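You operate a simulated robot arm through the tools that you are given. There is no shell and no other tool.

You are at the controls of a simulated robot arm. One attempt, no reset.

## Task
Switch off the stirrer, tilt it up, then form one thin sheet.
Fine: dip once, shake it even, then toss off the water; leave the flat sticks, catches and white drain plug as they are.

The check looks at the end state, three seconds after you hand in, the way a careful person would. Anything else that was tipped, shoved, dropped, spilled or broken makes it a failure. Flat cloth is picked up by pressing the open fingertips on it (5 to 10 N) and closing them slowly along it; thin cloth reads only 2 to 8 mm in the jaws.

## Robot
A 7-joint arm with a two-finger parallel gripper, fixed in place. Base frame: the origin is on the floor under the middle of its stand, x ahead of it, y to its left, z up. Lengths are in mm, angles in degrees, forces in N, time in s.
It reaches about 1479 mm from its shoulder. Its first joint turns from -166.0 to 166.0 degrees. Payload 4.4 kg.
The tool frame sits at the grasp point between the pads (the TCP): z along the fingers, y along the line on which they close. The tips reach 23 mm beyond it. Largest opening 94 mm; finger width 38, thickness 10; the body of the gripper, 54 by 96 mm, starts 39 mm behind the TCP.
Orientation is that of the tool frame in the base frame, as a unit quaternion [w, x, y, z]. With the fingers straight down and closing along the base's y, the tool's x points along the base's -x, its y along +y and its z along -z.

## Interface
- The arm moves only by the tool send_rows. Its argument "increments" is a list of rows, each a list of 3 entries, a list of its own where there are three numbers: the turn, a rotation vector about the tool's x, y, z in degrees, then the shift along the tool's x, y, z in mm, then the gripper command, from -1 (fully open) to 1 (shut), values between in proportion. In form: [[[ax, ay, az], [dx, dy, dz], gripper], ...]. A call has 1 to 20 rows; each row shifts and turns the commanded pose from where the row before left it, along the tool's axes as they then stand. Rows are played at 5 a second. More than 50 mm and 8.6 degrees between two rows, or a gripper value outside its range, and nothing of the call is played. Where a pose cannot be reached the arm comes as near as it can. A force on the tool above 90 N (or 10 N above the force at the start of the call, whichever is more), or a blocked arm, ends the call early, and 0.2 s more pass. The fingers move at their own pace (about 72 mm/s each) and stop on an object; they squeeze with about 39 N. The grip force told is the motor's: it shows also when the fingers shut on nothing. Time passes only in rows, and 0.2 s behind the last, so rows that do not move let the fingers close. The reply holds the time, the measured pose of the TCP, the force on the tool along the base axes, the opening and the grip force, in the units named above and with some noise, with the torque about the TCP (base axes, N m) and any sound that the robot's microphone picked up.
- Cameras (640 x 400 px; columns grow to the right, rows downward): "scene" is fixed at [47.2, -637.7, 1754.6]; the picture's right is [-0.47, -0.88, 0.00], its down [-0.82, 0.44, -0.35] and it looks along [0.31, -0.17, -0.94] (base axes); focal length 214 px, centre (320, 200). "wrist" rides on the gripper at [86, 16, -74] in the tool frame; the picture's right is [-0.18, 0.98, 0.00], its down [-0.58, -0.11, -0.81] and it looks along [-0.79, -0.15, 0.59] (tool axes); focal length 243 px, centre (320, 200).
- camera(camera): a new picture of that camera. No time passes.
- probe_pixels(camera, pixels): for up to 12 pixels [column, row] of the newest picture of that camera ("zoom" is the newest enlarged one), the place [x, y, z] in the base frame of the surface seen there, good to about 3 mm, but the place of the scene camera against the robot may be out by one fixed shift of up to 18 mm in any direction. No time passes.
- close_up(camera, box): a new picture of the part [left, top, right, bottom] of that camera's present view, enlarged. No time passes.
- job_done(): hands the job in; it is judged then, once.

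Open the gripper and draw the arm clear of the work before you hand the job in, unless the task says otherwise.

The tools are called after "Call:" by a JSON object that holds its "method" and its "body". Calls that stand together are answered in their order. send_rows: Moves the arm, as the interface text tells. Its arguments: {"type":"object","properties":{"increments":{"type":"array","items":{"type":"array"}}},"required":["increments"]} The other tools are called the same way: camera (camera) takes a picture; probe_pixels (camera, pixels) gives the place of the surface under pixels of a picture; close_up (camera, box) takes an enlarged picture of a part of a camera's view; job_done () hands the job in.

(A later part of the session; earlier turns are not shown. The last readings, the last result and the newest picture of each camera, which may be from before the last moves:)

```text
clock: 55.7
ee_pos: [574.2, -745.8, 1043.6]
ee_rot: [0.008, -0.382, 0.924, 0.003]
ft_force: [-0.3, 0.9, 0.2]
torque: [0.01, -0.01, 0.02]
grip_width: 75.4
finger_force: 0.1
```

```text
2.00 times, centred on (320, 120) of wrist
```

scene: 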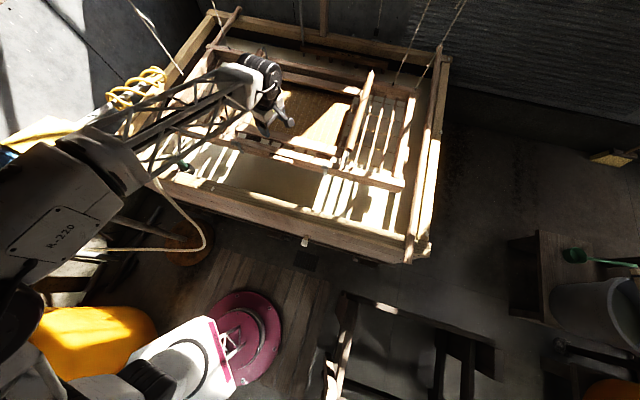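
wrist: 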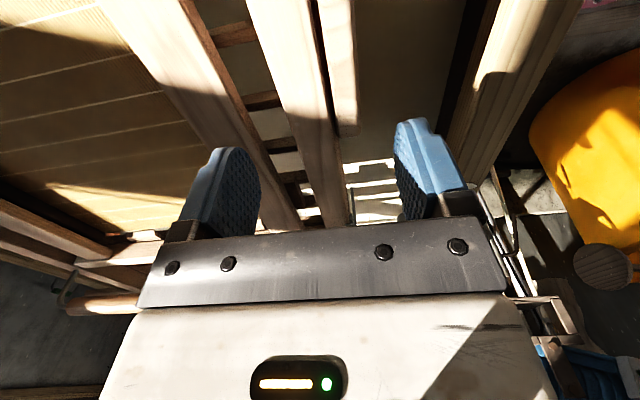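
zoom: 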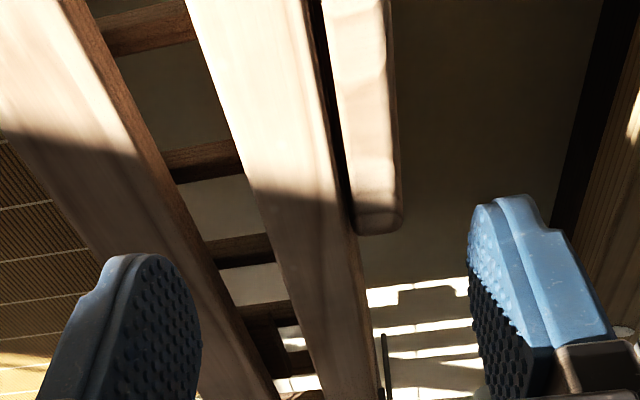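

The bar and grip lie between the fingers; I probe the edges of the front bar, the grip and the deckle bar behind to centre the jaws.

Call:
{"method": "probe_pixels", "body": {"camera": "zoom", "pixels": [[70, 40], [80, 45], [205, 50], [212, 80], [305, 50], [318, 110], [335, 60], [380, 60], [392, 100], [350, 150], [325, 100], [150, 250]]}}

Call:
{"method": "probe_pixels", "body": {"camera": "zoom", "pixels": [[130, 30], [200, 160], [230, 250], [280, 200], [340, 300], [170, 300], [360, 350], [395, 200], [398, 140], [20, 60], [120, 160], [375, 228]]}}

```text
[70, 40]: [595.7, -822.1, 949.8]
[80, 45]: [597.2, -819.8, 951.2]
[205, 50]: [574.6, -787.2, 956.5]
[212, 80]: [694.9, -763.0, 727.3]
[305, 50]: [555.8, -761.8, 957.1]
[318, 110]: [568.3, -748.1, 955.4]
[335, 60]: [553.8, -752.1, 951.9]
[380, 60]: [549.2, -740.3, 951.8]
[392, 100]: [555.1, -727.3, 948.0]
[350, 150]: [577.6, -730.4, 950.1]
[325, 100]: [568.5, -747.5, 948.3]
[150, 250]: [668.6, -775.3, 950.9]
```

```text
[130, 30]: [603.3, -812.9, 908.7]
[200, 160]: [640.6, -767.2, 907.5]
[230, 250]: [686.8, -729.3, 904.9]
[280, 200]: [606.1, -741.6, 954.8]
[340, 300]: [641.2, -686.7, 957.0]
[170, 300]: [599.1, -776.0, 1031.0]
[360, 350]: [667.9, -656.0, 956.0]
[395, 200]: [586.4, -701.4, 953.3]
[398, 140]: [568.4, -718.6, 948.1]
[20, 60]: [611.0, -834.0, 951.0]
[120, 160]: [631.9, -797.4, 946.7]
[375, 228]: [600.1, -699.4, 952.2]
```

Bar and grip together span N≈905–964 and the deckle bar starts at 1002, so the back finger has room. I centre by 1 mm and descend to z≈945 with the tips staying above the ribs (z≈908).

Call:
{"method": "send_rows", "body": {"increments": [[[0, 0, 0], [2, -1.2, 35], -0.6], [[0, 0, 0], [0, 0, 35], -0.6], [[0, 0, 0], [0, 0, 18], -0.6], [[0, 0, 0], [0, 0, 10], -0.6], [[0, 0, 0], [0, 0, 0], -0.6]]}}

Call:
{"method": "camera", "body": {"camera": "wrist"}}

```text
clock: 56.9
ee_pos: [575.2, -746.1, 947.5]
ee_rot: [0.008, -0.381, 0.925, 0.003]
ft_force: [0.3, 0.2, 0.3]
torque: [0.01, -0.02, 0.01]
grip_width: 75.1
finger_force: 0.0
```

```text
taken
```

wrist: 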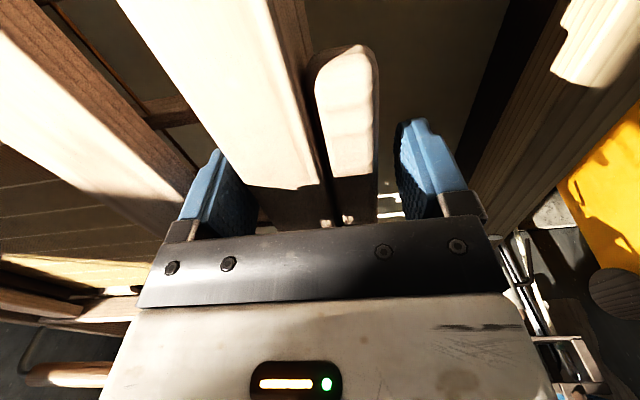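

I see the grip stands off from the bar, with two small posts at (326,223) and (347,222). I zoom in to judge that gap before closing.

Call:
{"method": "close_up", "body": {"camera": "wrist", "box": [250, 30, 450, 240]}}

Call:
{"method": "probe_pixels", "body": {"camera": "wrist", "pixels": [[300, 100], [285, 60], [318, 100], [320, 150], [374, 100], [340, 60], [250, 170], [200, 100], [320, 185], [326, 223], [348, 222], [372, 150]]}}

```text
1.90 times, centred on (350, 135) of wrist
```

zoom: 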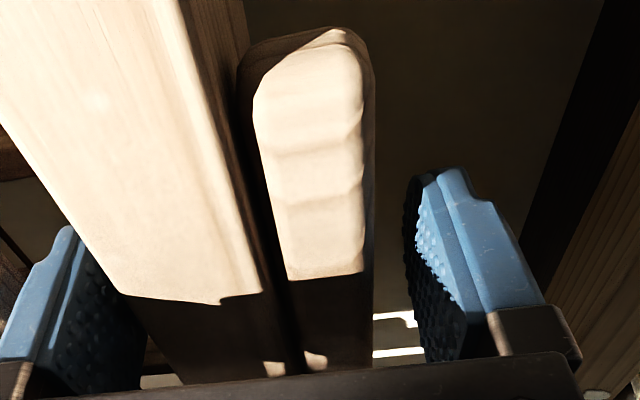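

```text
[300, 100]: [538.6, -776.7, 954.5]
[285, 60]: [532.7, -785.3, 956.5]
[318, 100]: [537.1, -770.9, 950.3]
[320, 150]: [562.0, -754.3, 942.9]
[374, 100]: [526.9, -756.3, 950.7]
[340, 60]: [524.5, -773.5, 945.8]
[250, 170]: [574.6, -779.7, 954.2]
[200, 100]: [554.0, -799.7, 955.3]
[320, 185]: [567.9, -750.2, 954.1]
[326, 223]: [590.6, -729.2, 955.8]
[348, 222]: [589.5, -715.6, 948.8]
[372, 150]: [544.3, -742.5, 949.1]
```

The grip is a block sitting against the bar. I close the jaws slowly across bar and grip.

Call:
{"method": "send_rows", "body": {"increments": [[[0, 0, 0], [0, 0, 0], -0.45], [[0, 0, 0], [0, 0, 0], -0.35], [[0, 0, 0], [0, 0, 0], -0.25], [[0, 0, 0], [0, 0, 0], -0.1], [[0, 0, 0], [0, 0, 0], 0.3], [[0, 0, 0], [0, 0, 0], 1], [[0, 0, 0], [0, 0, 0], 1]]}}

Call:
{"method": "camera", "body": {"camera": "wrist"}}

Call:
{"method": "camera", "body": {"camera": "scene"}}

```text
clock: 58.5
ee_pos: [573.8, -746.0, 946.8]
ee_rot: [0.008, -0.382, 0.924, 0.002]
ft_force: [-0.1, 0.4, -0.8]
torque: [0.01, 0.04, 1.3]
grip_width: 58.1
finger_force: 44.9
```

```text
taken
```

wrist: 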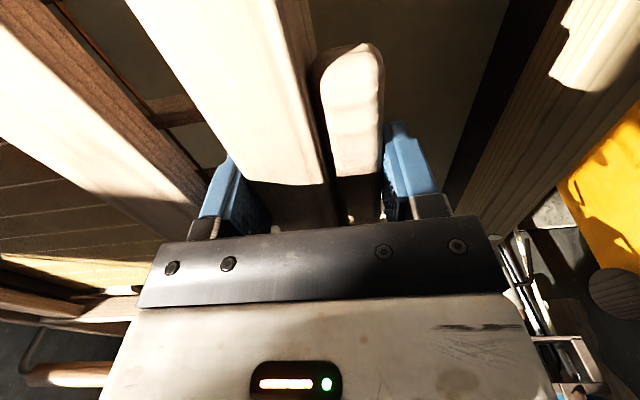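

```text
taken
```

scene: 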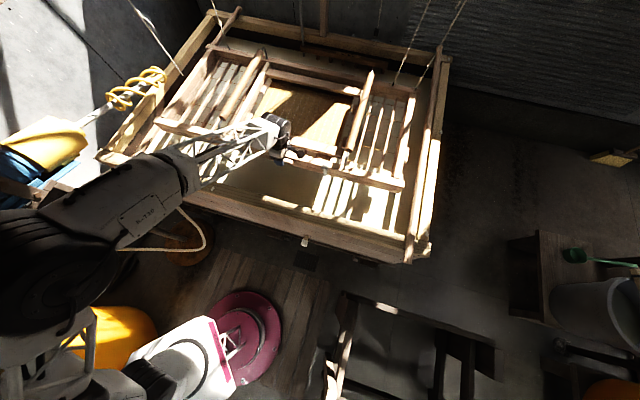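

Held: 58 mm, almost no force except a 1.3 N m twist. I test how the mould hangs with a small 8 mm lowering, far above the water (730).

Call:
{"method": "send_rows", "body": {"increments": [[[0, 0, 0], [0, 0, 4], 1], [[0, 0, 0], [0, 0, 4], 1], [[0, 0, 0], [0, 0, 0], 1]]}}

Call:
{"method": "probe_pixels", "body": {"camera": "scene", "pixels": [[205, 235], [190, 215], [170, 195], [155, 178], [120, 250], [60, 249], [150, 205], [120, 175], [195, 165], [215, 150], [90, 200], [60, 240]]}}

```text
clock: 59.3
ee_pos: [573.4, -746.5, 940.6]
ee_rot: [0.008, -0.382, 0.924, 0.002]
ft_force: [0.2, -0.5, 5.7]
torque: [-1.56, -0.36, 1.4]
grip_width: 58.1
finger_force: 45.4
```

```text
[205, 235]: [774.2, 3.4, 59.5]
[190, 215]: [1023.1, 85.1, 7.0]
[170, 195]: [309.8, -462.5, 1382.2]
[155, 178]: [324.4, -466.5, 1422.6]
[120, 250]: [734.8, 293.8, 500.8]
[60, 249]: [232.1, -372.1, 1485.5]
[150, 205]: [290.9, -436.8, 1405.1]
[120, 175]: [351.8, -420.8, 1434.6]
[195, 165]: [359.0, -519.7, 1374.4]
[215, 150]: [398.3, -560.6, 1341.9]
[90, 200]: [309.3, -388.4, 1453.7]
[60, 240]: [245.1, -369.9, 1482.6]
```

It resists with about 6 N and a torque that asks for the front to pitch down. I add a 1° pitch about the tool's x to see whether the frame swings about its back cords.

Call:
{"method": "send_rows", "body": {"increments": [[[1, 0, 0], [0, 0, 0], 1], [[0, 0, 0], [0, 0, 0], 1]]}}

```text
clock: 59.9
ee_pos: [574.5, -746.3, 940.8]
ee_rot: [0.009, -0.381, 0.925, -0.006]
ft_force: [0.5, -0.1, 5.0]
torque: [-1.24, -0.5, 1.49]
grip_width: 57.8
finger_force: 45.0
```

Little change. I lower another 24 mm in small steps and then measure the frame's corners in the scene picture to see whether it tilts or sinks level.

Call:
{"method": "send_rows", "body": {"increments": [[[0, 0, 0], [0, 0, 6], 1], [[0, 0, 0], [0, 0, 6], 1], [[0, 0, 0], [0, 0, 6], 1], [[0, 0, 0], [0, 0, 6], 1], [[0, 0, 0], [0, 0, 0], 1]]}}

Call:
{"method": "camera", "body": {"camera": "scene"}}

Call:
{"method": "probe_pixels", "body": {"camera": "scene", "pixels": [[400, 185], [160, 122], [415, 95], [215, 45], [330, 75], [370, 172], [180, 130], [408, 140], [185, 90], [350, 110], [242, 88], [300, 110]]}}

```text
clock: 61.1
ee_pos: [576.1, -745.2, 916.4]
ee_rot: [0.01, -0.381, 0.924, -0.006]
ft_force: [0.4, 0.6, 4.6]
torque: [-1.07, -0.56, 1.31]
grip_width: 57.9
finger_force: 45.3
```

```text
taken
```

scene: 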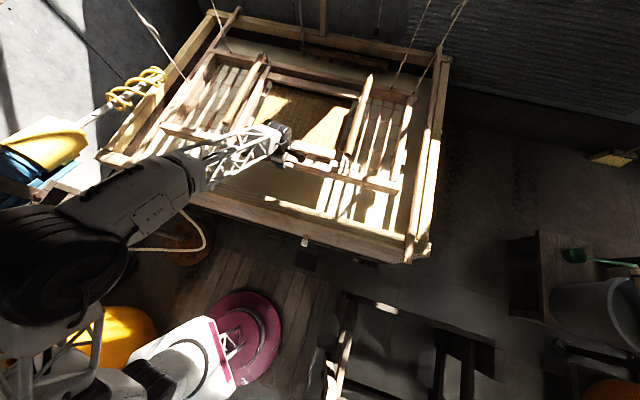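

```text
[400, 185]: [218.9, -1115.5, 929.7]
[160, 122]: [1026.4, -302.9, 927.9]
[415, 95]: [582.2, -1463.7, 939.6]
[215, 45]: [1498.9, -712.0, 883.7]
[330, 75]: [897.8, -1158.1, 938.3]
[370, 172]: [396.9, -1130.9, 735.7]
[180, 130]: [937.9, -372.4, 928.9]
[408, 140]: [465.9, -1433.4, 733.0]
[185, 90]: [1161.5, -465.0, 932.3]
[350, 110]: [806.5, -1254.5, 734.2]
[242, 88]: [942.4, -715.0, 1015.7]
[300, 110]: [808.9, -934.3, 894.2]
```

The whole frame sank nearly level with only ~5 N: it is counterbalanced and follows the gripper. Water lies at z≈729 and the mat about 38 mm below my TCP. I raise back to the start height and a bit above, levelling, and read the forces.

Call:
{"method": "send_rows", "body": {"increments": [[[0, 0, 0], [0, 0, -10], 1], [[-1, 0, 0], [0, 0, -10], 1], [[0, 0, 0], [0, 0, -10], 1], [[0, 0, 0], [0, 0, -10], 1], [[0, 0, 0], [0, 0, -10], 1], [[0, 0, 0], [0, 0, -10], 1], [[0, 0, 0], [0, 0, 0], 1]]}}

Call:
{"method": "camera", "body": {"camera": "scene"}}

Call:
{"method": "probe_pixels", "body": {"camera": "scene", "pixels": [[400, 185], [160, 122], [415, 95], [216, 45], [335, 75], [345, 35], [300, 28], [375, 48], [242, 88], [300, 110], [325, 30], [330, 55]]}}

```text
clock: 62.7
ee_pos: [574.6, -747.5, 975.5]
ee_rot: [0.008, -0.382, 0.924, 0.003]
ft_force: [0.4, -0.1, -6.6]
torque: [1.21, 0.63, 1.76]
grip_width: 59.0
finger_force: 44.9
```

```text
taken
```

scene: 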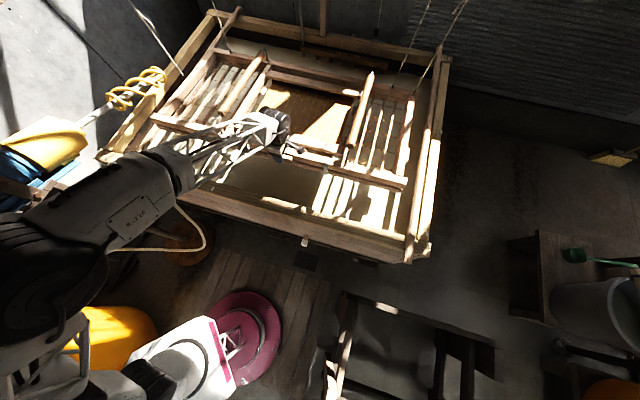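

```text
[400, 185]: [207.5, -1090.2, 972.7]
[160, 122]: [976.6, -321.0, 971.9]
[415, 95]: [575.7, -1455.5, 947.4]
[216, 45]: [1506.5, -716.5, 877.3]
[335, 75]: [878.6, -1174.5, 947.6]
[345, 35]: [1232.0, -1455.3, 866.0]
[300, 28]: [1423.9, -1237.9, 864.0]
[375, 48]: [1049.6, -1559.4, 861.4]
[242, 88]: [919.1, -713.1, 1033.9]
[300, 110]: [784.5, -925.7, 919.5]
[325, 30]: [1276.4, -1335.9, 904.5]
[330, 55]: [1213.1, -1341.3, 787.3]
```

The front rose but the back lags (front ≈972, back ≈947), so the frame pitches a little in my grip. I check the grip in the wrist picture.

Call:
{"method": "camera", "body": {"camera": "wrist"}}

Call:
{"method": "probe_pixels", "body": {"camera": "wrist", "pixels": [[300, 100], [285, 60], [374, 100], [250, 170], [200, 100], [120, 60], [60, 100], [100, 200], [30, 200], [30, 270], [80, 375], [348, 100]]}}

```text
taken
```

wrist: 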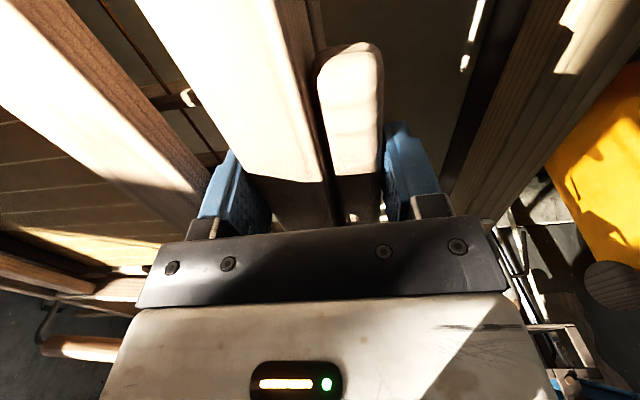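

```text
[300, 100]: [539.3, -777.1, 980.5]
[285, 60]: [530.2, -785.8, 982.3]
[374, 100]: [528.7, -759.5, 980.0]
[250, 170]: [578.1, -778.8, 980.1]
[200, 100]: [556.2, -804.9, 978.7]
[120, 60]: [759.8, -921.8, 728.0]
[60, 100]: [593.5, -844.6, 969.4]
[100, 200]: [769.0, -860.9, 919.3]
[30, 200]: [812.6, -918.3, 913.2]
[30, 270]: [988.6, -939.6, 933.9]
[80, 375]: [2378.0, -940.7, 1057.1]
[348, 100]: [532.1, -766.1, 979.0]
```

The frame pivots about the cord line, front up ~4°, with my grip slipping slightly in pitch. I now lower to TCP z≈880 in steps (mat still 110 mm above the water) to see how force grows with depth.

Call:
{"method": "send_rows", "body": {"increments": [[[0, 0, 0], [0, 0, 15], 1], [[0, 0, 0], [0, 0, 15], 1], [[0, 0, 0], [0, 0, 15], 1], [[0, 0, 0], [0, 0, 15], 1], [[0, 0, 0], [0, 0, 15], 1], [[0, 0, 0], [0, 0, 15], 1], [[0, 0, 0], [0, 0, 5], 1], [[0, 0, 0], [0, 0, 0], 1], [[0, 0, 0], [0, 0, 0], 1]]}}

Call:
{"method": "camera", "body": {"camera": "scene"}}

Call:
{"method": "camera", "body": {"camera": "wrist"}}

Call:
{"method": "probe_pixels", "body": {"camera": "wrist", "pixels": [[300, 100], [285, 60], [374, 100], [250, 170], [200, 100], [60, 100], [100, 200], [30, 200], [30, 270], [348, 100], [60, 60], [90, 120]]}}

```text
clock: 64.7
ee_pos: [576.3, -744.8, 879.9]
ee_rot: [0.008, -0.382, 0.924, 0.002]
ft_force: [1.0, 0.4, 6.5]
torque: [-1.2, -1.05, 1.08]
grip_width: 58.0
finger_force: 45.0
```

```text
taken
```

scene: 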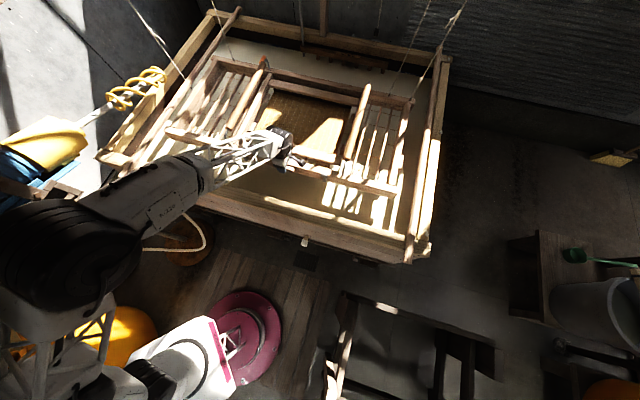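

```text
taken
```

wrist: 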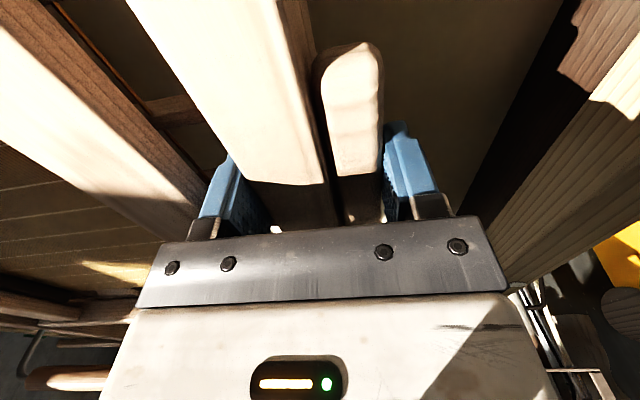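

```text
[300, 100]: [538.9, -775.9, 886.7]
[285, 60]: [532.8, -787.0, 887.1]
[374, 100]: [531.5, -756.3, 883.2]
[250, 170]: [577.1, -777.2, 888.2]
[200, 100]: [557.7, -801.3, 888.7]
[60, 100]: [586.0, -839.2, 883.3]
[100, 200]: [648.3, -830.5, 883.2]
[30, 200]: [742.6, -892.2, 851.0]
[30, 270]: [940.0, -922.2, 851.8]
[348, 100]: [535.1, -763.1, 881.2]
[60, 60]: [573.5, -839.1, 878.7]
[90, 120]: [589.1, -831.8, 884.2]
```

Level at TCP 880 with a steady 6.5 N, so a level dip is possible; above the natural height the cords go slack and the back pivots, which suits tossing. Before dipping I check the clearances to both flat sticks and the front rim.

Call:
{"method": "close_up", "body": {"camera": "scene", "box": [120, 60, 240, 160]}}

Call:
{"method": "probe_pixels", "body": {"camera": "scene", "pixels": [[126, 164], [131, 170], [192, 70], [197, 74], [210, 55], [164, 128], [172, 124], [186, 104], [196, 88], [405, 195], [412, 230], [407, 226]]}}

Call:
{"method": "close_up", "body": {"camera": "scene", "box": [370, 80, 450, 270]}}

```text
4.00 times, centred on (180, 110) of scene
```

zoom: 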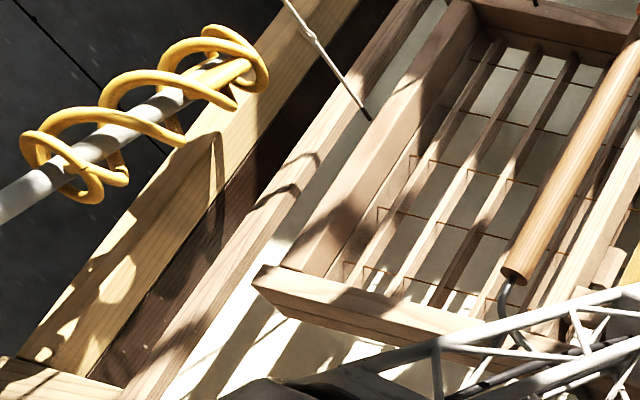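

```text
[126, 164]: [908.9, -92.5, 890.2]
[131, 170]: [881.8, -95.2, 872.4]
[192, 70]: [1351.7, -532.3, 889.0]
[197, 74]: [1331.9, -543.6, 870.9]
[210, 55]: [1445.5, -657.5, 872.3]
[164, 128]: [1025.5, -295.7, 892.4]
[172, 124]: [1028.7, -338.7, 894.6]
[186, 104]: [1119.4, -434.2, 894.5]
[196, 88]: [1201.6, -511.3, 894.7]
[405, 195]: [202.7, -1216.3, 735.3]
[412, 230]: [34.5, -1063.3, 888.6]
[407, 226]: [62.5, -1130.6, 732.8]
```

```text
2.11 times, centred on (410, 175) of scene
```

zoom: 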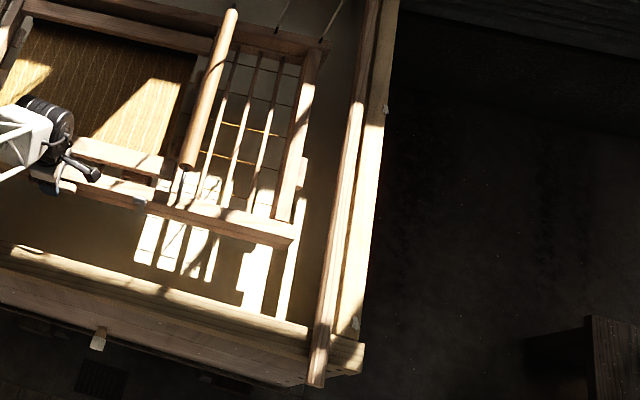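

The gaps are about 41 mm at the left stick and 80 mm at the right one, with ample room behind. I return to the natural height to check how the frame behaves when raised from below.

Call:
{"method": "send_rows", "body": {"increments": [[[0, 0, 0], [0, 0, -15], 1], [[0, 0, 0], [0, 0, -15], 1], [[0, 0, 0], [0, 0, -15], 1], [[0, 0, 0], [0, 0, -15], 1], [[0, 0, 0], [0, 0, -8], 1], [[0, 0, 0], [0, 0, 0], 1], [[0, 0, 0], [0, 0, 0], 1]]}}

Call:
{"method": "camera", "body": {"camera": "scene"}}

Call:
{"method": "camera", "body": {"camera": "wrist"}}

Call:
{"method": "probe_pixels", "body": {"camera": "wrist", "pixels": [[300, 100], [285, 60], [374, 100], [250, 170], [200, 100], [60, 100], [100, 200], [30, 200], [30, 270], [348, 100], [60, 60], [90, 120]]}}

Call:
{"method": "probe_pixels", "body": {"camera": "scene", "pixels": [[400, 185], [160, 122], [415, 95], [214, 47], [335, 75], [330, 75], [190, 90], [408, 130], [242, 88], [300, 110], [325, 120], [360, 110]]}}

```text
clock: 66.3
ee_pos: [574.8, -745.9, 945.9]
ee_rot: [0.007, -0.381, 0.924, 0.003]
ft_force: [0.0, -0.3, -2.6]
torque: [1.11, -0.06, 1.24]
grip_width: 58.0
finger_force: 45.1
```

```text
taken
```

scene: 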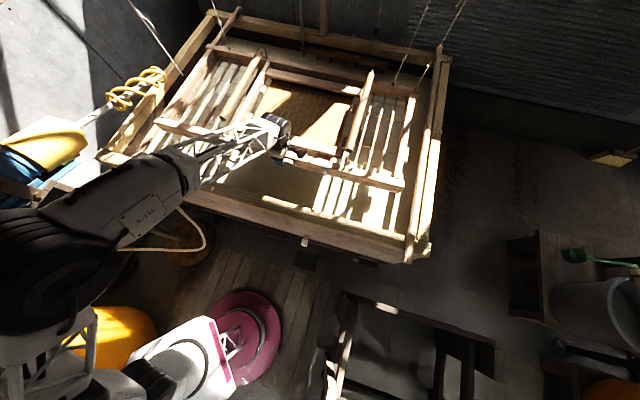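

```text
taken
```

wrist: 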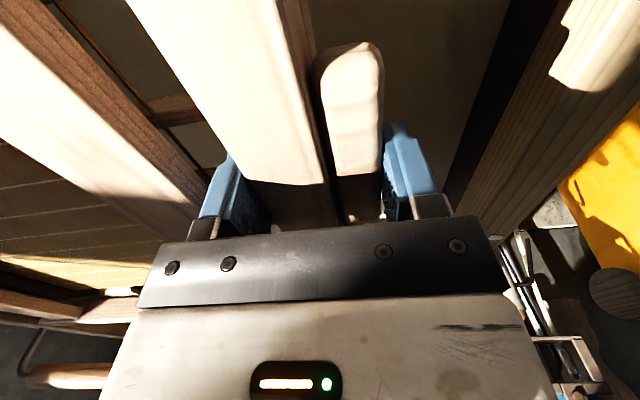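

```text
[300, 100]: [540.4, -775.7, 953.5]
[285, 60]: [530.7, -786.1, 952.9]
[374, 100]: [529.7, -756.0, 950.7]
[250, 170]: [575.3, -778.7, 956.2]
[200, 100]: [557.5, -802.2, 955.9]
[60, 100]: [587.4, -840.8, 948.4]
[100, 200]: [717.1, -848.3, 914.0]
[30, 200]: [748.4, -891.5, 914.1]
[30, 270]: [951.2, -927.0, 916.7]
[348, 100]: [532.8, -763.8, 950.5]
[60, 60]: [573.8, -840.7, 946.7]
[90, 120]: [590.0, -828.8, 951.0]
```

```text
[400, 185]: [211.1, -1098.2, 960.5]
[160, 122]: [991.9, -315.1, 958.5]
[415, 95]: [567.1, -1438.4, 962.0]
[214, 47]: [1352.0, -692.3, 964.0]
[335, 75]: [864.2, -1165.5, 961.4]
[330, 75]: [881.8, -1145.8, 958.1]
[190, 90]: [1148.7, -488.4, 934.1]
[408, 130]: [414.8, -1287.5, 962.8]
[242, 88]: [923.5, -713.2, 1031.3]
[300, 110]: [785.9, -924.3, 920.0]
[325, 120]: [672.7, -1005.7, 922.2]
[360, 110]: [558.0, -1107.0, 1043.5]
```

At the natural height it is level again and force-free. I now lower gently to just above the water (TCP ≈ 805), shifting 15 mm right for equal clearance at the sticks.

Call:
{"method": "send_rows", "body": {"increments": [[[0, 0, 0], [2.5, 0, 20], 1], [[0, 0, 0], [2.5, 0, 20], 1], [[0, 0, 0], [2.5, 0, 20], 1], [[0, 0, 0], [2.5, 0, 20], 1], [[0, 0, 0], [2.5, 0, 20], 1], [[0, 0, 0], [2.5, 0, 20], 1], [[0, 0, 0], [0, 0, 15], 1], [[0, 0, 0], [0, 0, 6], 1], [[0, 0, 0], [0, 0, 0], 1]]}}

Call:
{"method": "camera", "body": {"camera": "scene"}}

Call:
{"method": "camera", "body": {"camera": "wrist"}}

Call:
{"method": "probe_pixels", "body": {"camera": "wrist", "pixels": [[300, 100], [285, 60], [374, 100], [250, 170], [200, 100], [60, 100], [100, 200], [30, 200], [30, 270], [348, 100], [60, 60], [480, 50]]}}

```text
clock: 68.3
ee_pos: [564.9, -753.5, 809.3]
ee_rot: [0.008, -0.382, 0.924, 0.003]
ft_force: [0.3, 0.0, 8.7]
torque: [-1.6, -1.33, 1.04]
grip_width: 58.2
finger_force: 44.2
```

```text
taken
```

scene: 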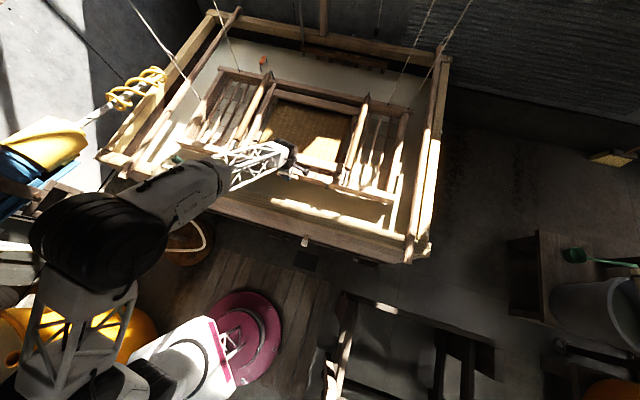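

```text
taken
```

wrist: 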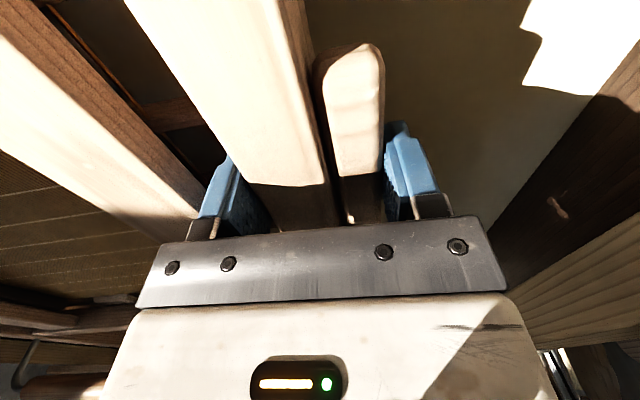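

```text
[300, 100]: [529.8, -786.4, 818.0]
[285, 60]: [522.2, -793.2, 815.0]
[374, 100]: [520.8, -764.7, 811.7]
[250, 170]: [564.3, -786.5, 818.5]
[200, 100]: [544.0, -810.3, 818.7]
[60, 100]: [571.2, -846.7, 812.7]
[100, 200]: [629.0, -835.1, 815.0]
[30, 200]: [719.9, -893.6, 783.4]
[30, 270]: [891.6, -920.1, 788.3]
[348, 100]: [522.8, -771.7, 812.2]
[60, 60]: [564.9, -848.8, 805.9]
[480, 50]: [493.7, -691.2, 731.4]
```

The frame is about 3° front-down at TCP 809, water at 731. A small orange thing showed up near scene (263,61); I zoom in before dipping.

Call:
{"method": "close_up", "body": {"camera": "scene", "box": [200, 30, 420, 190]}}

Call:
{"method": "close_up", "body": {"camera": "scene", "box": [230, 40, 300, 90]}}

Call:
{"method": "probe_pixels", "body": {"camera": "zoom", "pixels": [[300, 190], [310, 160], [295, 200], [290, 215], [320, 200], [250, 200], [250, 300], [330, 250]]}}

```text
2.50 times, centred on (310, 110) of scene
```

zoom: 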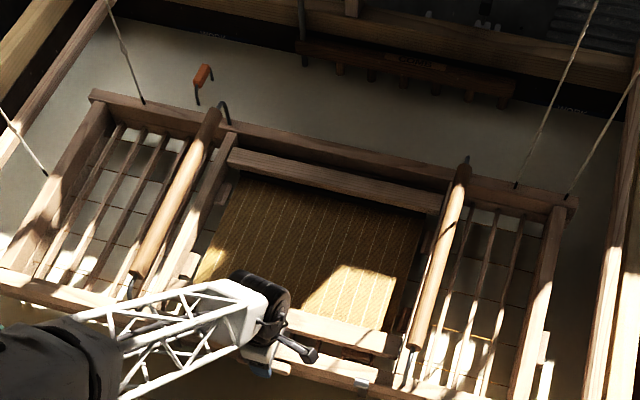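

```text
8.00 times, centred on (265, 65) of scene
```

zoom: 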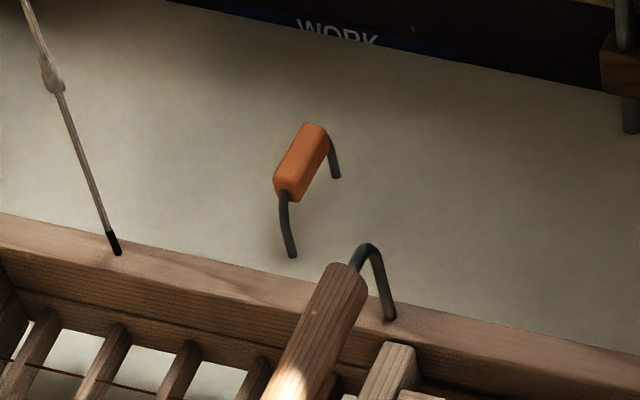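

```text
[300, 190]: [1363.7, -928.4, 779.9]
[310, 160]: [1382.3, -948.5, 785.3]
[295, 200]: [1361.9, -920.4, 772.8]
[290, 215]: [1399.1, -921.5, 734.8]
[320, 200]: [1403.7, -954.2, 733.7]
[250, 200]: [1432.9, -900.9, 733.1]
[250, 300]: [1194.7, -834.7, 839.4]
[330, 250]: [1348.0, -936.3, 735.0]
```

It is an orange handle of something sunk at N≈1620, behind the frame (its back is at N≈1475), so the dip keeps clear of it. I make the single dip now: down about 96 mm to TCP ≈ 710 with the front slightly leading.

Call:
{"method": "send_rows", "body": {"increments": [[[0, 0, 0], [0, 0, 25], 1], [[0, 0, 0], [0, 0, 25], 1], [[0, 0, 0], [0, 0, 25], 1], [[0, 0, 0], [0, 0, 21], 1]]}}

Call:
{"method": "camera", "body": {"camera": "scene"}}

Call:
{"method": "close_up", "body": {"camera": "scene", "box": [190, 40, 430, 190]}}

Call:
{"method": "camera", "body": {"camera": "wrist"}}

```text
clock: 69.3
ee_pos: [566.6, -754.7, 714.2]
ee_rot: [0.008, -0.382, 0.924, 0.002]
ft_force: [0.2, 1.3, 12.4]
torque: [-1.59, -1.71, 1.96]
grip_width: 60.6
finger_force: 44.9
```

```text
taken
```

scene: 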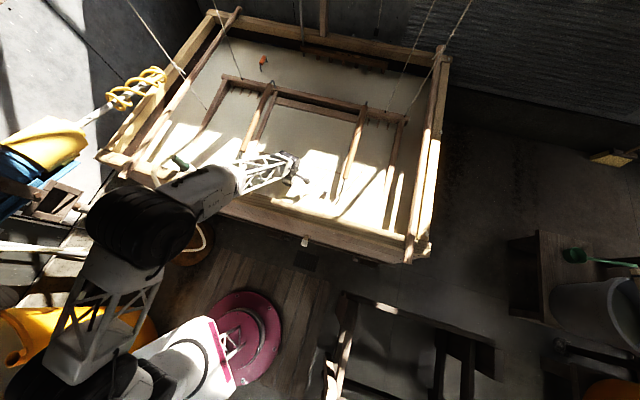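

```text
2.67 times, centred on (310, 115) of scene
```

zoom: 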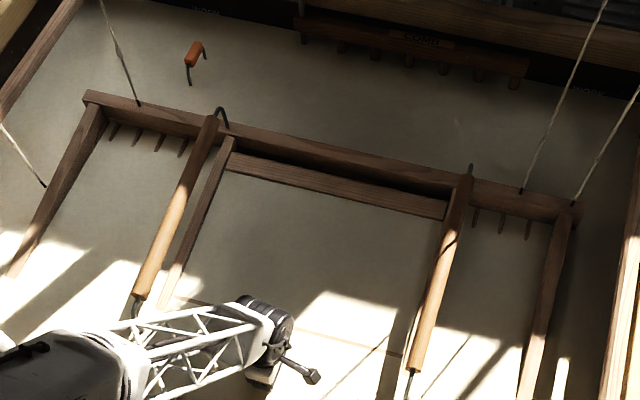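

```text
taken
```

wrist: 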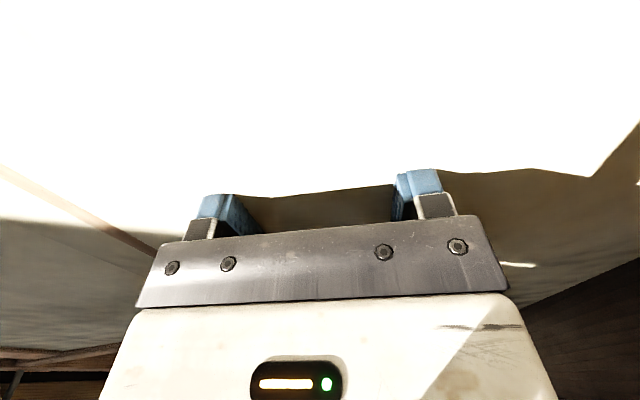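

The front and the whole mat are under the slurry with only the back bars showing; force is 12 N. I lift straight away to the natural height in seven steps.

Call:
{"method": "send_rows", "body": {"increments": [[[0, 0, 0], [0, 0, -28], 1], [[0, 0, 0], [0, 0, -34], 1], [[0, 0, 0], [0, 0, -36], 1], [[0, 0, 0], [0, 0, -36], 1], [[0, 0, 0], [0, 0, -36], 1], [[0, 0, 0], [0, 0, -36], 1], [[0, 0, 0], [0, 0, -26], 1]]}}

Call:
{"method": "camera", "body": {"camera": "scene"}}

Call:
{"method": "close_up", "body": {"camera": "scene", "box": [190, 40, 430, 190]}}

Call:
{"method": "camera", "body": {"camera": "wrist"}}

```text
clock: 70.9
ee_pos: [563.9, -754.9, 941.3]
ee_rot: [0.007, -0.382, 0.924, 0.002]
ft_force: [0.6, 1.5, -0.1]
torque: [-0.66, 0.61, 1.19]
grip_width: 58.0
finger_force: 44.9
```

```text
taken
```

scene: 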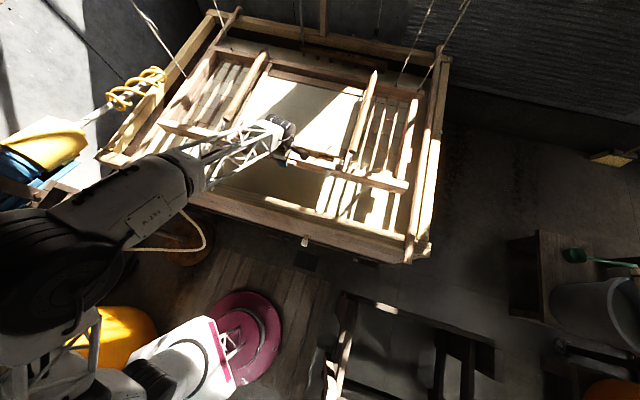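

```text
2.67 times, centred on (310, 115) of scene
```

zoom: 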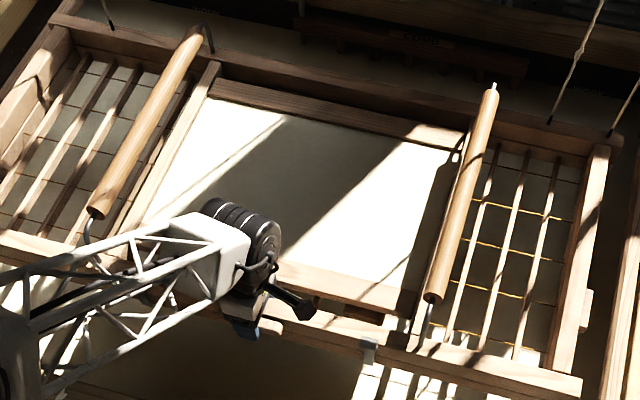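

```text
taken
```

wrist: 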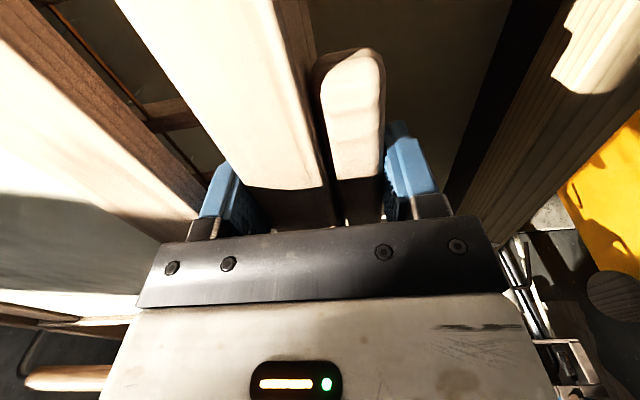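

The deckle holds a full layer of white slurry and the frame is level with no load on the tool. I shake it gently: three cycles fore and aft (±20 mm), then two cycles side to side (±12 mm).

Call:
{"method": "send_rows", "body": {"increments": [[[0, 0, 0], [0, 20, 0], 1], [[0, 0, 0], [0, -20, 0], 1], [[0, 0, 0], [0, -20, 0], 1], [[0, 0, 0], [0, 20, 0], 1], [[0, 0, 0], [0, 20, 0], 1], [[0, 0, 0], [0, -20, 0], 1], [[0, 0, 0], [0, -20, 0], 1], [[0, 0, 0], [0, 20, 0], 1], [[0, 0, 0], [0, 20, 0], 1], [[0, 0, 0], [0, -20, 0], 1], [[0, 0, 0], [0, -20, 0], 1], [[0, 0, 0], [0, 20, 0], 1], [[0, 0, 0], [12, 0, 0], 1], [[0, 0, 0], [-12, 0, 0], 1], [[0, 0, 0], [-12, 0, 0], 1], [[0, 0, 0], [12, 0, 0], 1], [[0, 0, 0], [12, 0, 0], 1], [[0, 0, 0], [-12, 0, 0], 1], [[0, 0, 0], [-12, 0, 0], 1], [[0, 0, 0], [12, 0, 0], 1]]}}

Call:
{"method": "camera", "body": {"camera": "scene"}}

Call:
{"method": "close_up", "body": {"camera": "scene", "box": [190, 40, 430, 190]}}

```text
clock: 75.1
ee_pos: [563.1, -757.0, 941.9]
ee_rot: [0.007, -0.382, 0.924, 0.003]
ft_force: [1.5, 0.9, 0.9]
torque: [-0.35, 0.27, 1.21]
grip_width: 57.8
finger_force: 44.5
```

```text
taken
```

scene: 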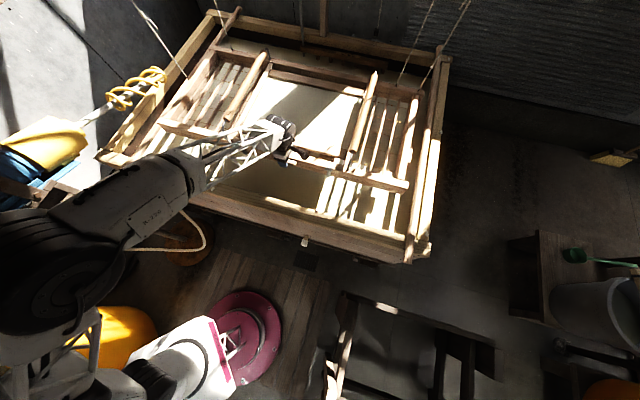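

```text
2.67 times, centred on (310, 115) of scene
```

zoom: 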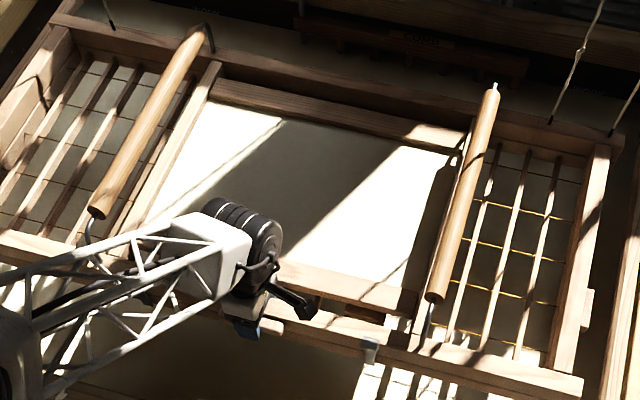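

The mat still shows an even white layer. I probe its surface height and zoom in to judge how much water remains and how even it is.

Call:
{"method": "probe_pixels", "body": {"camera": "scene", "pixels": [[285, 80], [300, 90], [320, 100], [340, 105], [310, 120], [330, 130], [270, 95], [260, 110], [340, 90], [300, 72], [400, 185], [415, 95]]}}

Call:
{"method": "close_up", "body": {"camera": "scene", "box": [240, 65, 370, 150]}}

```text
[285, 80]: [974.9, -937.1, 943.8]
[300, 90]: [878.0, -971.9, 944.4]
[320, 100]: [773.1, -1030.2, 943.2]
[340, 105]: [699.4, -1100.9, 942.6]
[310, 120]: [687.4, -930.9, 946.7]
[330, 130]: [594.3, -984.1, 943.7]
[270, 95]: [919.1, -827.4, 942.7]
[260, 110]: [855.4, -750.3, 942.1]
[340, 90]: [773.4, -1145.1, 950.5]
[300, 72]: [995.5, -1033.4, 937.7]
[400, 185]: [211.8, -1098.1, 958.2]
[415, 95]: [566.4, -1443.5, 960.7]
```

```text
4.71 times, centred on (305, 108) of scene
```

zoom: 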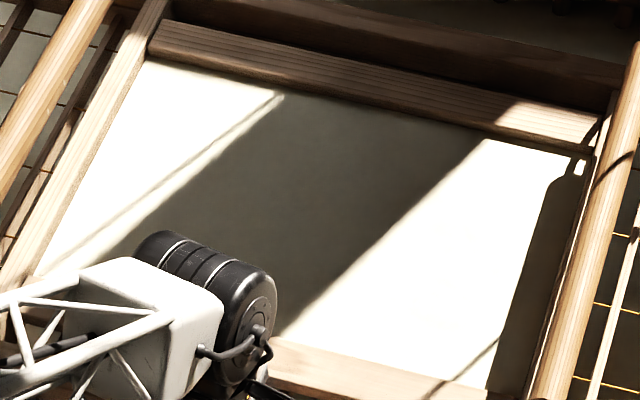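

About 24 mm of slurry still stands above the mat (943 against 919). I add a short second shake, two cycles fore and aft and two side to side, to even it fully.

Call:
{"method": "send_rows", "body": {"increments": [[[0, 0, 0], [0, 20, 0], 1], [[0, 0, 0], [0, -20, 0], 1], [[0, 0, 0], [0, -20, 0], 1], [[0, 0, 0], [0, 20, 0], 1], [[0, 0, 0], [0, 20, 0], 1], [[0, 0, 0], [0, -20, 0], 1], [[0, 0, 0], [0, -20, 0], 1], [[0, 0, 0], [0, 20, 0], 1], [[0, 0, 0], [14, 0, 0], 1], [[0, 0, 0], [-14, 0, 0], 1], [[0, 0, 0], [-14, 0, 0], 1], [[0, 0, 0], [14, 0, 0], 1], [[0, 0, 0], [14, 0, 0], 1], [[0, 0, 0], [-14, 0, 0], 1], [[0, 0, 0], [-14, 0, 0], 1], [[0, 0, 0], [14, 0, 0], 1]]}}

Call:
{"method": "camera", "body": {"camera": "scene"}}

Call:
{"method": "probe_pixels", "body": {"camera": "scene", "pixels": [[285, 80], [300, 90], [320, 100], [340, 105], [310, 120], [330, 130], [270, 95], [260, 110], [330, 95], [300, 72], [400, 185], [415, 95]]}}

Call:
{"method": "close_up", "body": {"camera": "scene", "box": [240, 65, 370, 150]}}

```text
clock: 78.5
ee_pos: [564.9, -755.1, 942.9]
ee_rot: [0.008, -0.381, 0.924, 0.002]
ft_force: [1.8, -0.2, 2.5]
torque: [-0.42, 0.0, 1.23]
grip_width: 57.8
finger_force: 45.0
```

```text
taken
```

scene: 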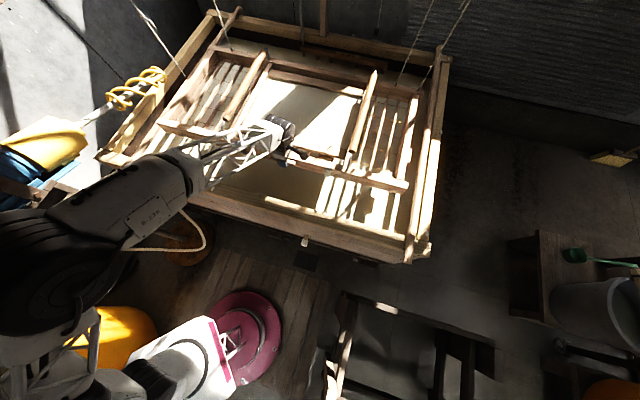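

```text
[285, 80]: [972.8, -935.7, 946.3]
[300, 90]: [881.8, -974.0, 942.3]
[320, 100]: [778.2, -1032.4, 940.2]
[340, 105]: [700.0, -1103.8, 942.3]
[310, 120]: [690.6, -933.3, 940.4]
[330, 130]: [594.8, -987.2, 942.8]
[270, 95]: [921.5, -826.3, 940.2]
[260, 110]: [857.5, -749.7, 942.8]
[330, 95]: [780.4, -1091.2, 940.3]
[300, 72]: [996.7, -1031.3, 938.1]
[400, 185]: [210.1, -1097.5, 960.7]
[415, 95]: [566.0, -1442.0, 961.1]
```

```text
4.71 times, centred on (305, 108) of scene
```

zoom: 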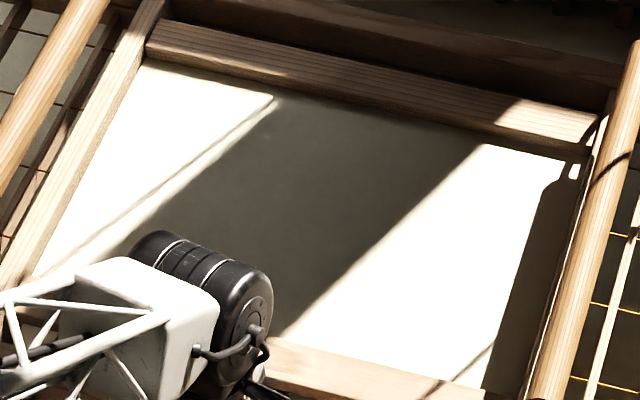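

The layer stays even with about 22 mm of liquid left. Now the toss: I raise the front quickly (3 steps, pitching 25° about the cord line) so the water goes off the back edge into the vat, and hold.

Call:
{"method": "send_rows", "body": {"increments": [[[-8.3, 0, 0], [0, -3.6, -49.5], 1], [[-8.3, 0, 0], [0, -3.6, -49.5], 1], [[-8.3, 0, 0], [0, -3.6, -49.5], 1], [[0, 0, 0], [0, 0, 0], 1], [[0, 0, 0], [0, 0, 0], 1]]}}

Call:
{"method": "camera", "body": {"camera": "scene"}}

Call:
{"method": "close_up", "body": {"camera": "scene", "box": [190, 30, 430, 190]}}

Call:
{"method": "camera", "body": {"camera": "wrist"}}

```text
clock: 79.7
ee_pos: [584.6, -779.0, 1087.8]
ee_rot: [-0.076, -0.374, 0.902, 0.201]
ft_force: [0.2, -0.5, -0.4]
torque: [-0.02, -0.04, 0.01]
grip_width: 0.2
finger_force: 42.3
```

```text
taken
```

scene: 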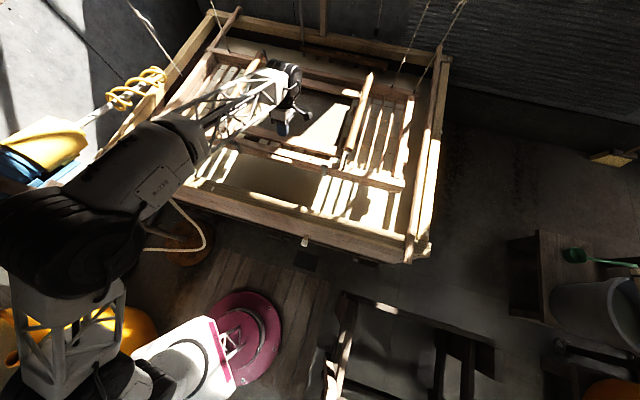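

```text
2.50 times, centred on (310, 110) of scene
```

zoom: 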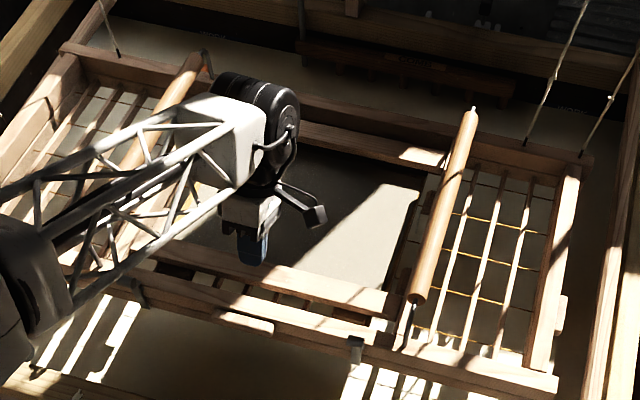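

```text
taken
```

wrist: 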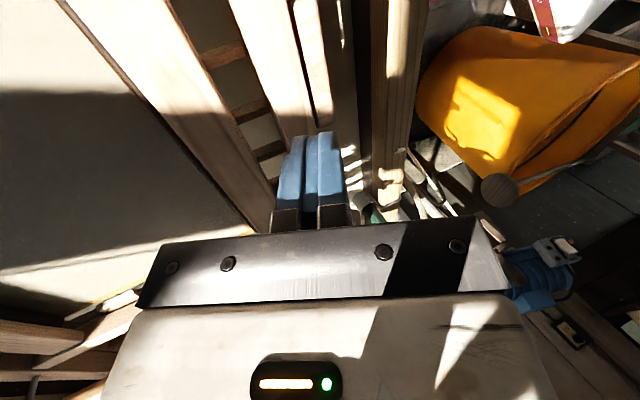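

The bar slipped out of the jaws on the fast lift; the frame hangs at its natural height again. I probe the layer and frame to see what state it is in.

Call:
{"method": "probe_pixels", "body": {"camera": "scene", "pixels": [[330, 95], [340, 105], [320, 120], [330, 130], [310, 130], [345, 95], [340, 88], [400, 185], [165, 124], [415, 95], [335, 75], [300, 160]]}}

Call:
{"method": "close_up", "body": {"camera": "scene", "box": [250, 70, 380, 155]}}

Call:
{"method": "close_up", "body": {"camera": "wrist", "box": [0, 0, 300, 320]}}

```text
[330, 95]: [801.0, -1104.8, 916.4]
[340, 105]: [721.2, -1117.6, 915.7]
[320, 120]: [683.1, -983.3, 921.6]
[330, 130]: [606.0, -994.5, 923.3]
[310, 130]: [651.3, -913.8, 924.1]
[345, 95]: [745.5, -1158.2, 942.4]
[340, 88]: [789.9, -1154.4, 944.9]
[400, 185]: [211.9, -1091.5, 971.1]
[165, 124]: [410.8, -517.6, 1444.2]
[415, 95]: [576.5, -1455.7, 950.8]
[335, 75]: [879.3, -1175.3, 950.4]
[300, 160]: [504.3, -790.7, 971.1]
```

```text
4.71 times, centred on (315, 112) of scene
```

zoom: 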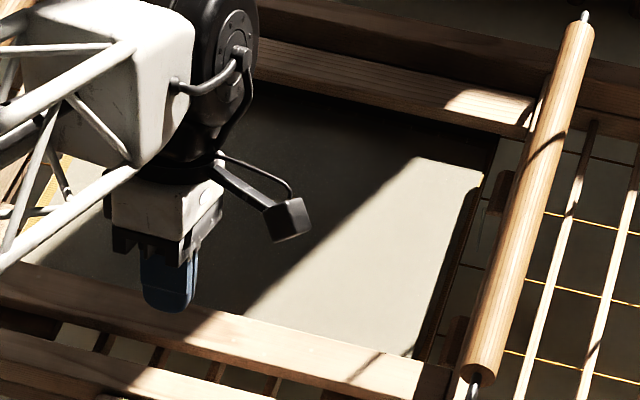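

```text
1.25 times, centred on (150, 160) of wrist
```

zoom: 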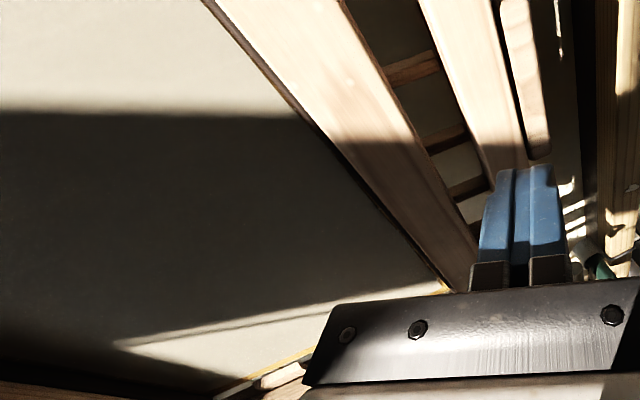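

The liquid is off: the surface now lies on the mat itself (916–924, following a slight 2° front-up lean), a smooth pale layer. I lift the hand clear, level it and let the frame settle, then inspect.

Call:
{"method": "send_rows", "body": {"increments": [[[0, 0, 0], [0, 16.9, -36.3], 1], [[8.3, 0, 0], [0, 14, -30], 1], [[8.3, 0, 0], [0, 10, -30], 0], [[8.3, 0, 0], [0, 30, -20], -0.5], [[0, 0, 0], [0, 40, 0], -0.5], [[0, 0, 0], [0, 40, 0], -0.5], [[0, 0, 0], [0, 40, 0], -0.5], [[0, 0, 0], [0, 40, 0], -0.5], [[0, 0, 0], [0, 40, 0], -0.5], [[0, 0, 0], [0, 0, 0], -0.5], [[0, 0, 0], [0, 0, 0], -0.5]]}}

Call:
{"method": "camera", "body": {"camera": "scene"}}

Call:
{"method": "close_up", "body": {"camera": "scene", "box": [190, 30, 430, 190]}}

Call:
{"method": "probe_pixels", "body": {"camera": "scene", "pixels": [[330, 95], [340, 105], [320, 120], [330, 130], [310, 130], [290, 80], [300, 95], [400, 185], [165, 124], [415, 95], [335, 75], [215, 45]]}}

```text
clock: 82.1
ee_pos: [425.2, -622.8, 1220.0]
ee_rot: [0.007, -0.381, 0.924, 0.002]
ft_force: [0.4, -0.5, 0.4]
torque: [0.0, 0.01, 0.01]
grip_width: 70.3
finger_force: 0.0
```

```text
taken
```

scene: 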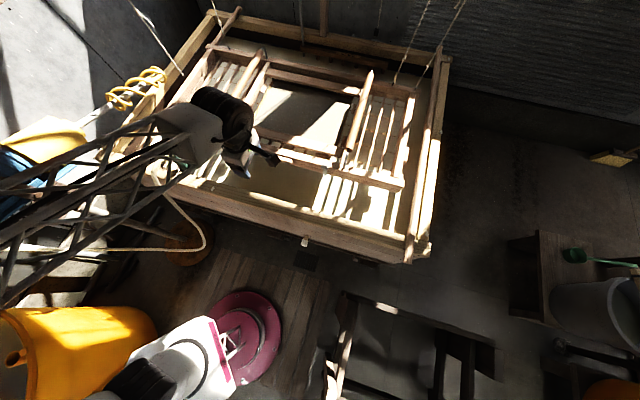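

```text
2.50 times, centred on (310, 110) of scene
```

zoom: 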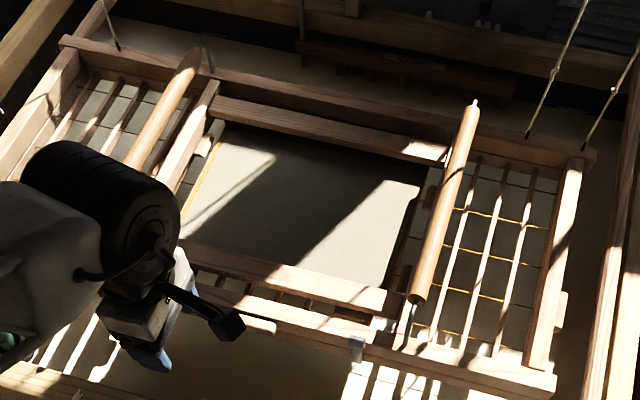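

```text
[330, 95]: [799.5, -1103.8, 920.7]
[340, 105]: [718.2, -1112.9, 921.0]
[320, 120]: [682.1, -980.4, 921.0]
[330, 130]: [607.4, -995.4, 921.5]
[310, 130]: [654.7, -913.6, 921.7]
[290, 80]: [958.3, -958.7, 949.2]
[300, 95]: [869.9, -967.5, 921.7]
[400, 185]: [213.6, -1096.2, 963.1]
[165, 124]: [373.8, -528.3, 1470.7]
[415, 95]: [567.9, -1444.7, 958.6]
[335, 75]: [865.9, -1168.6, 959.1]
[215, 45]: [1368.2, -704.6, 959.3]
```

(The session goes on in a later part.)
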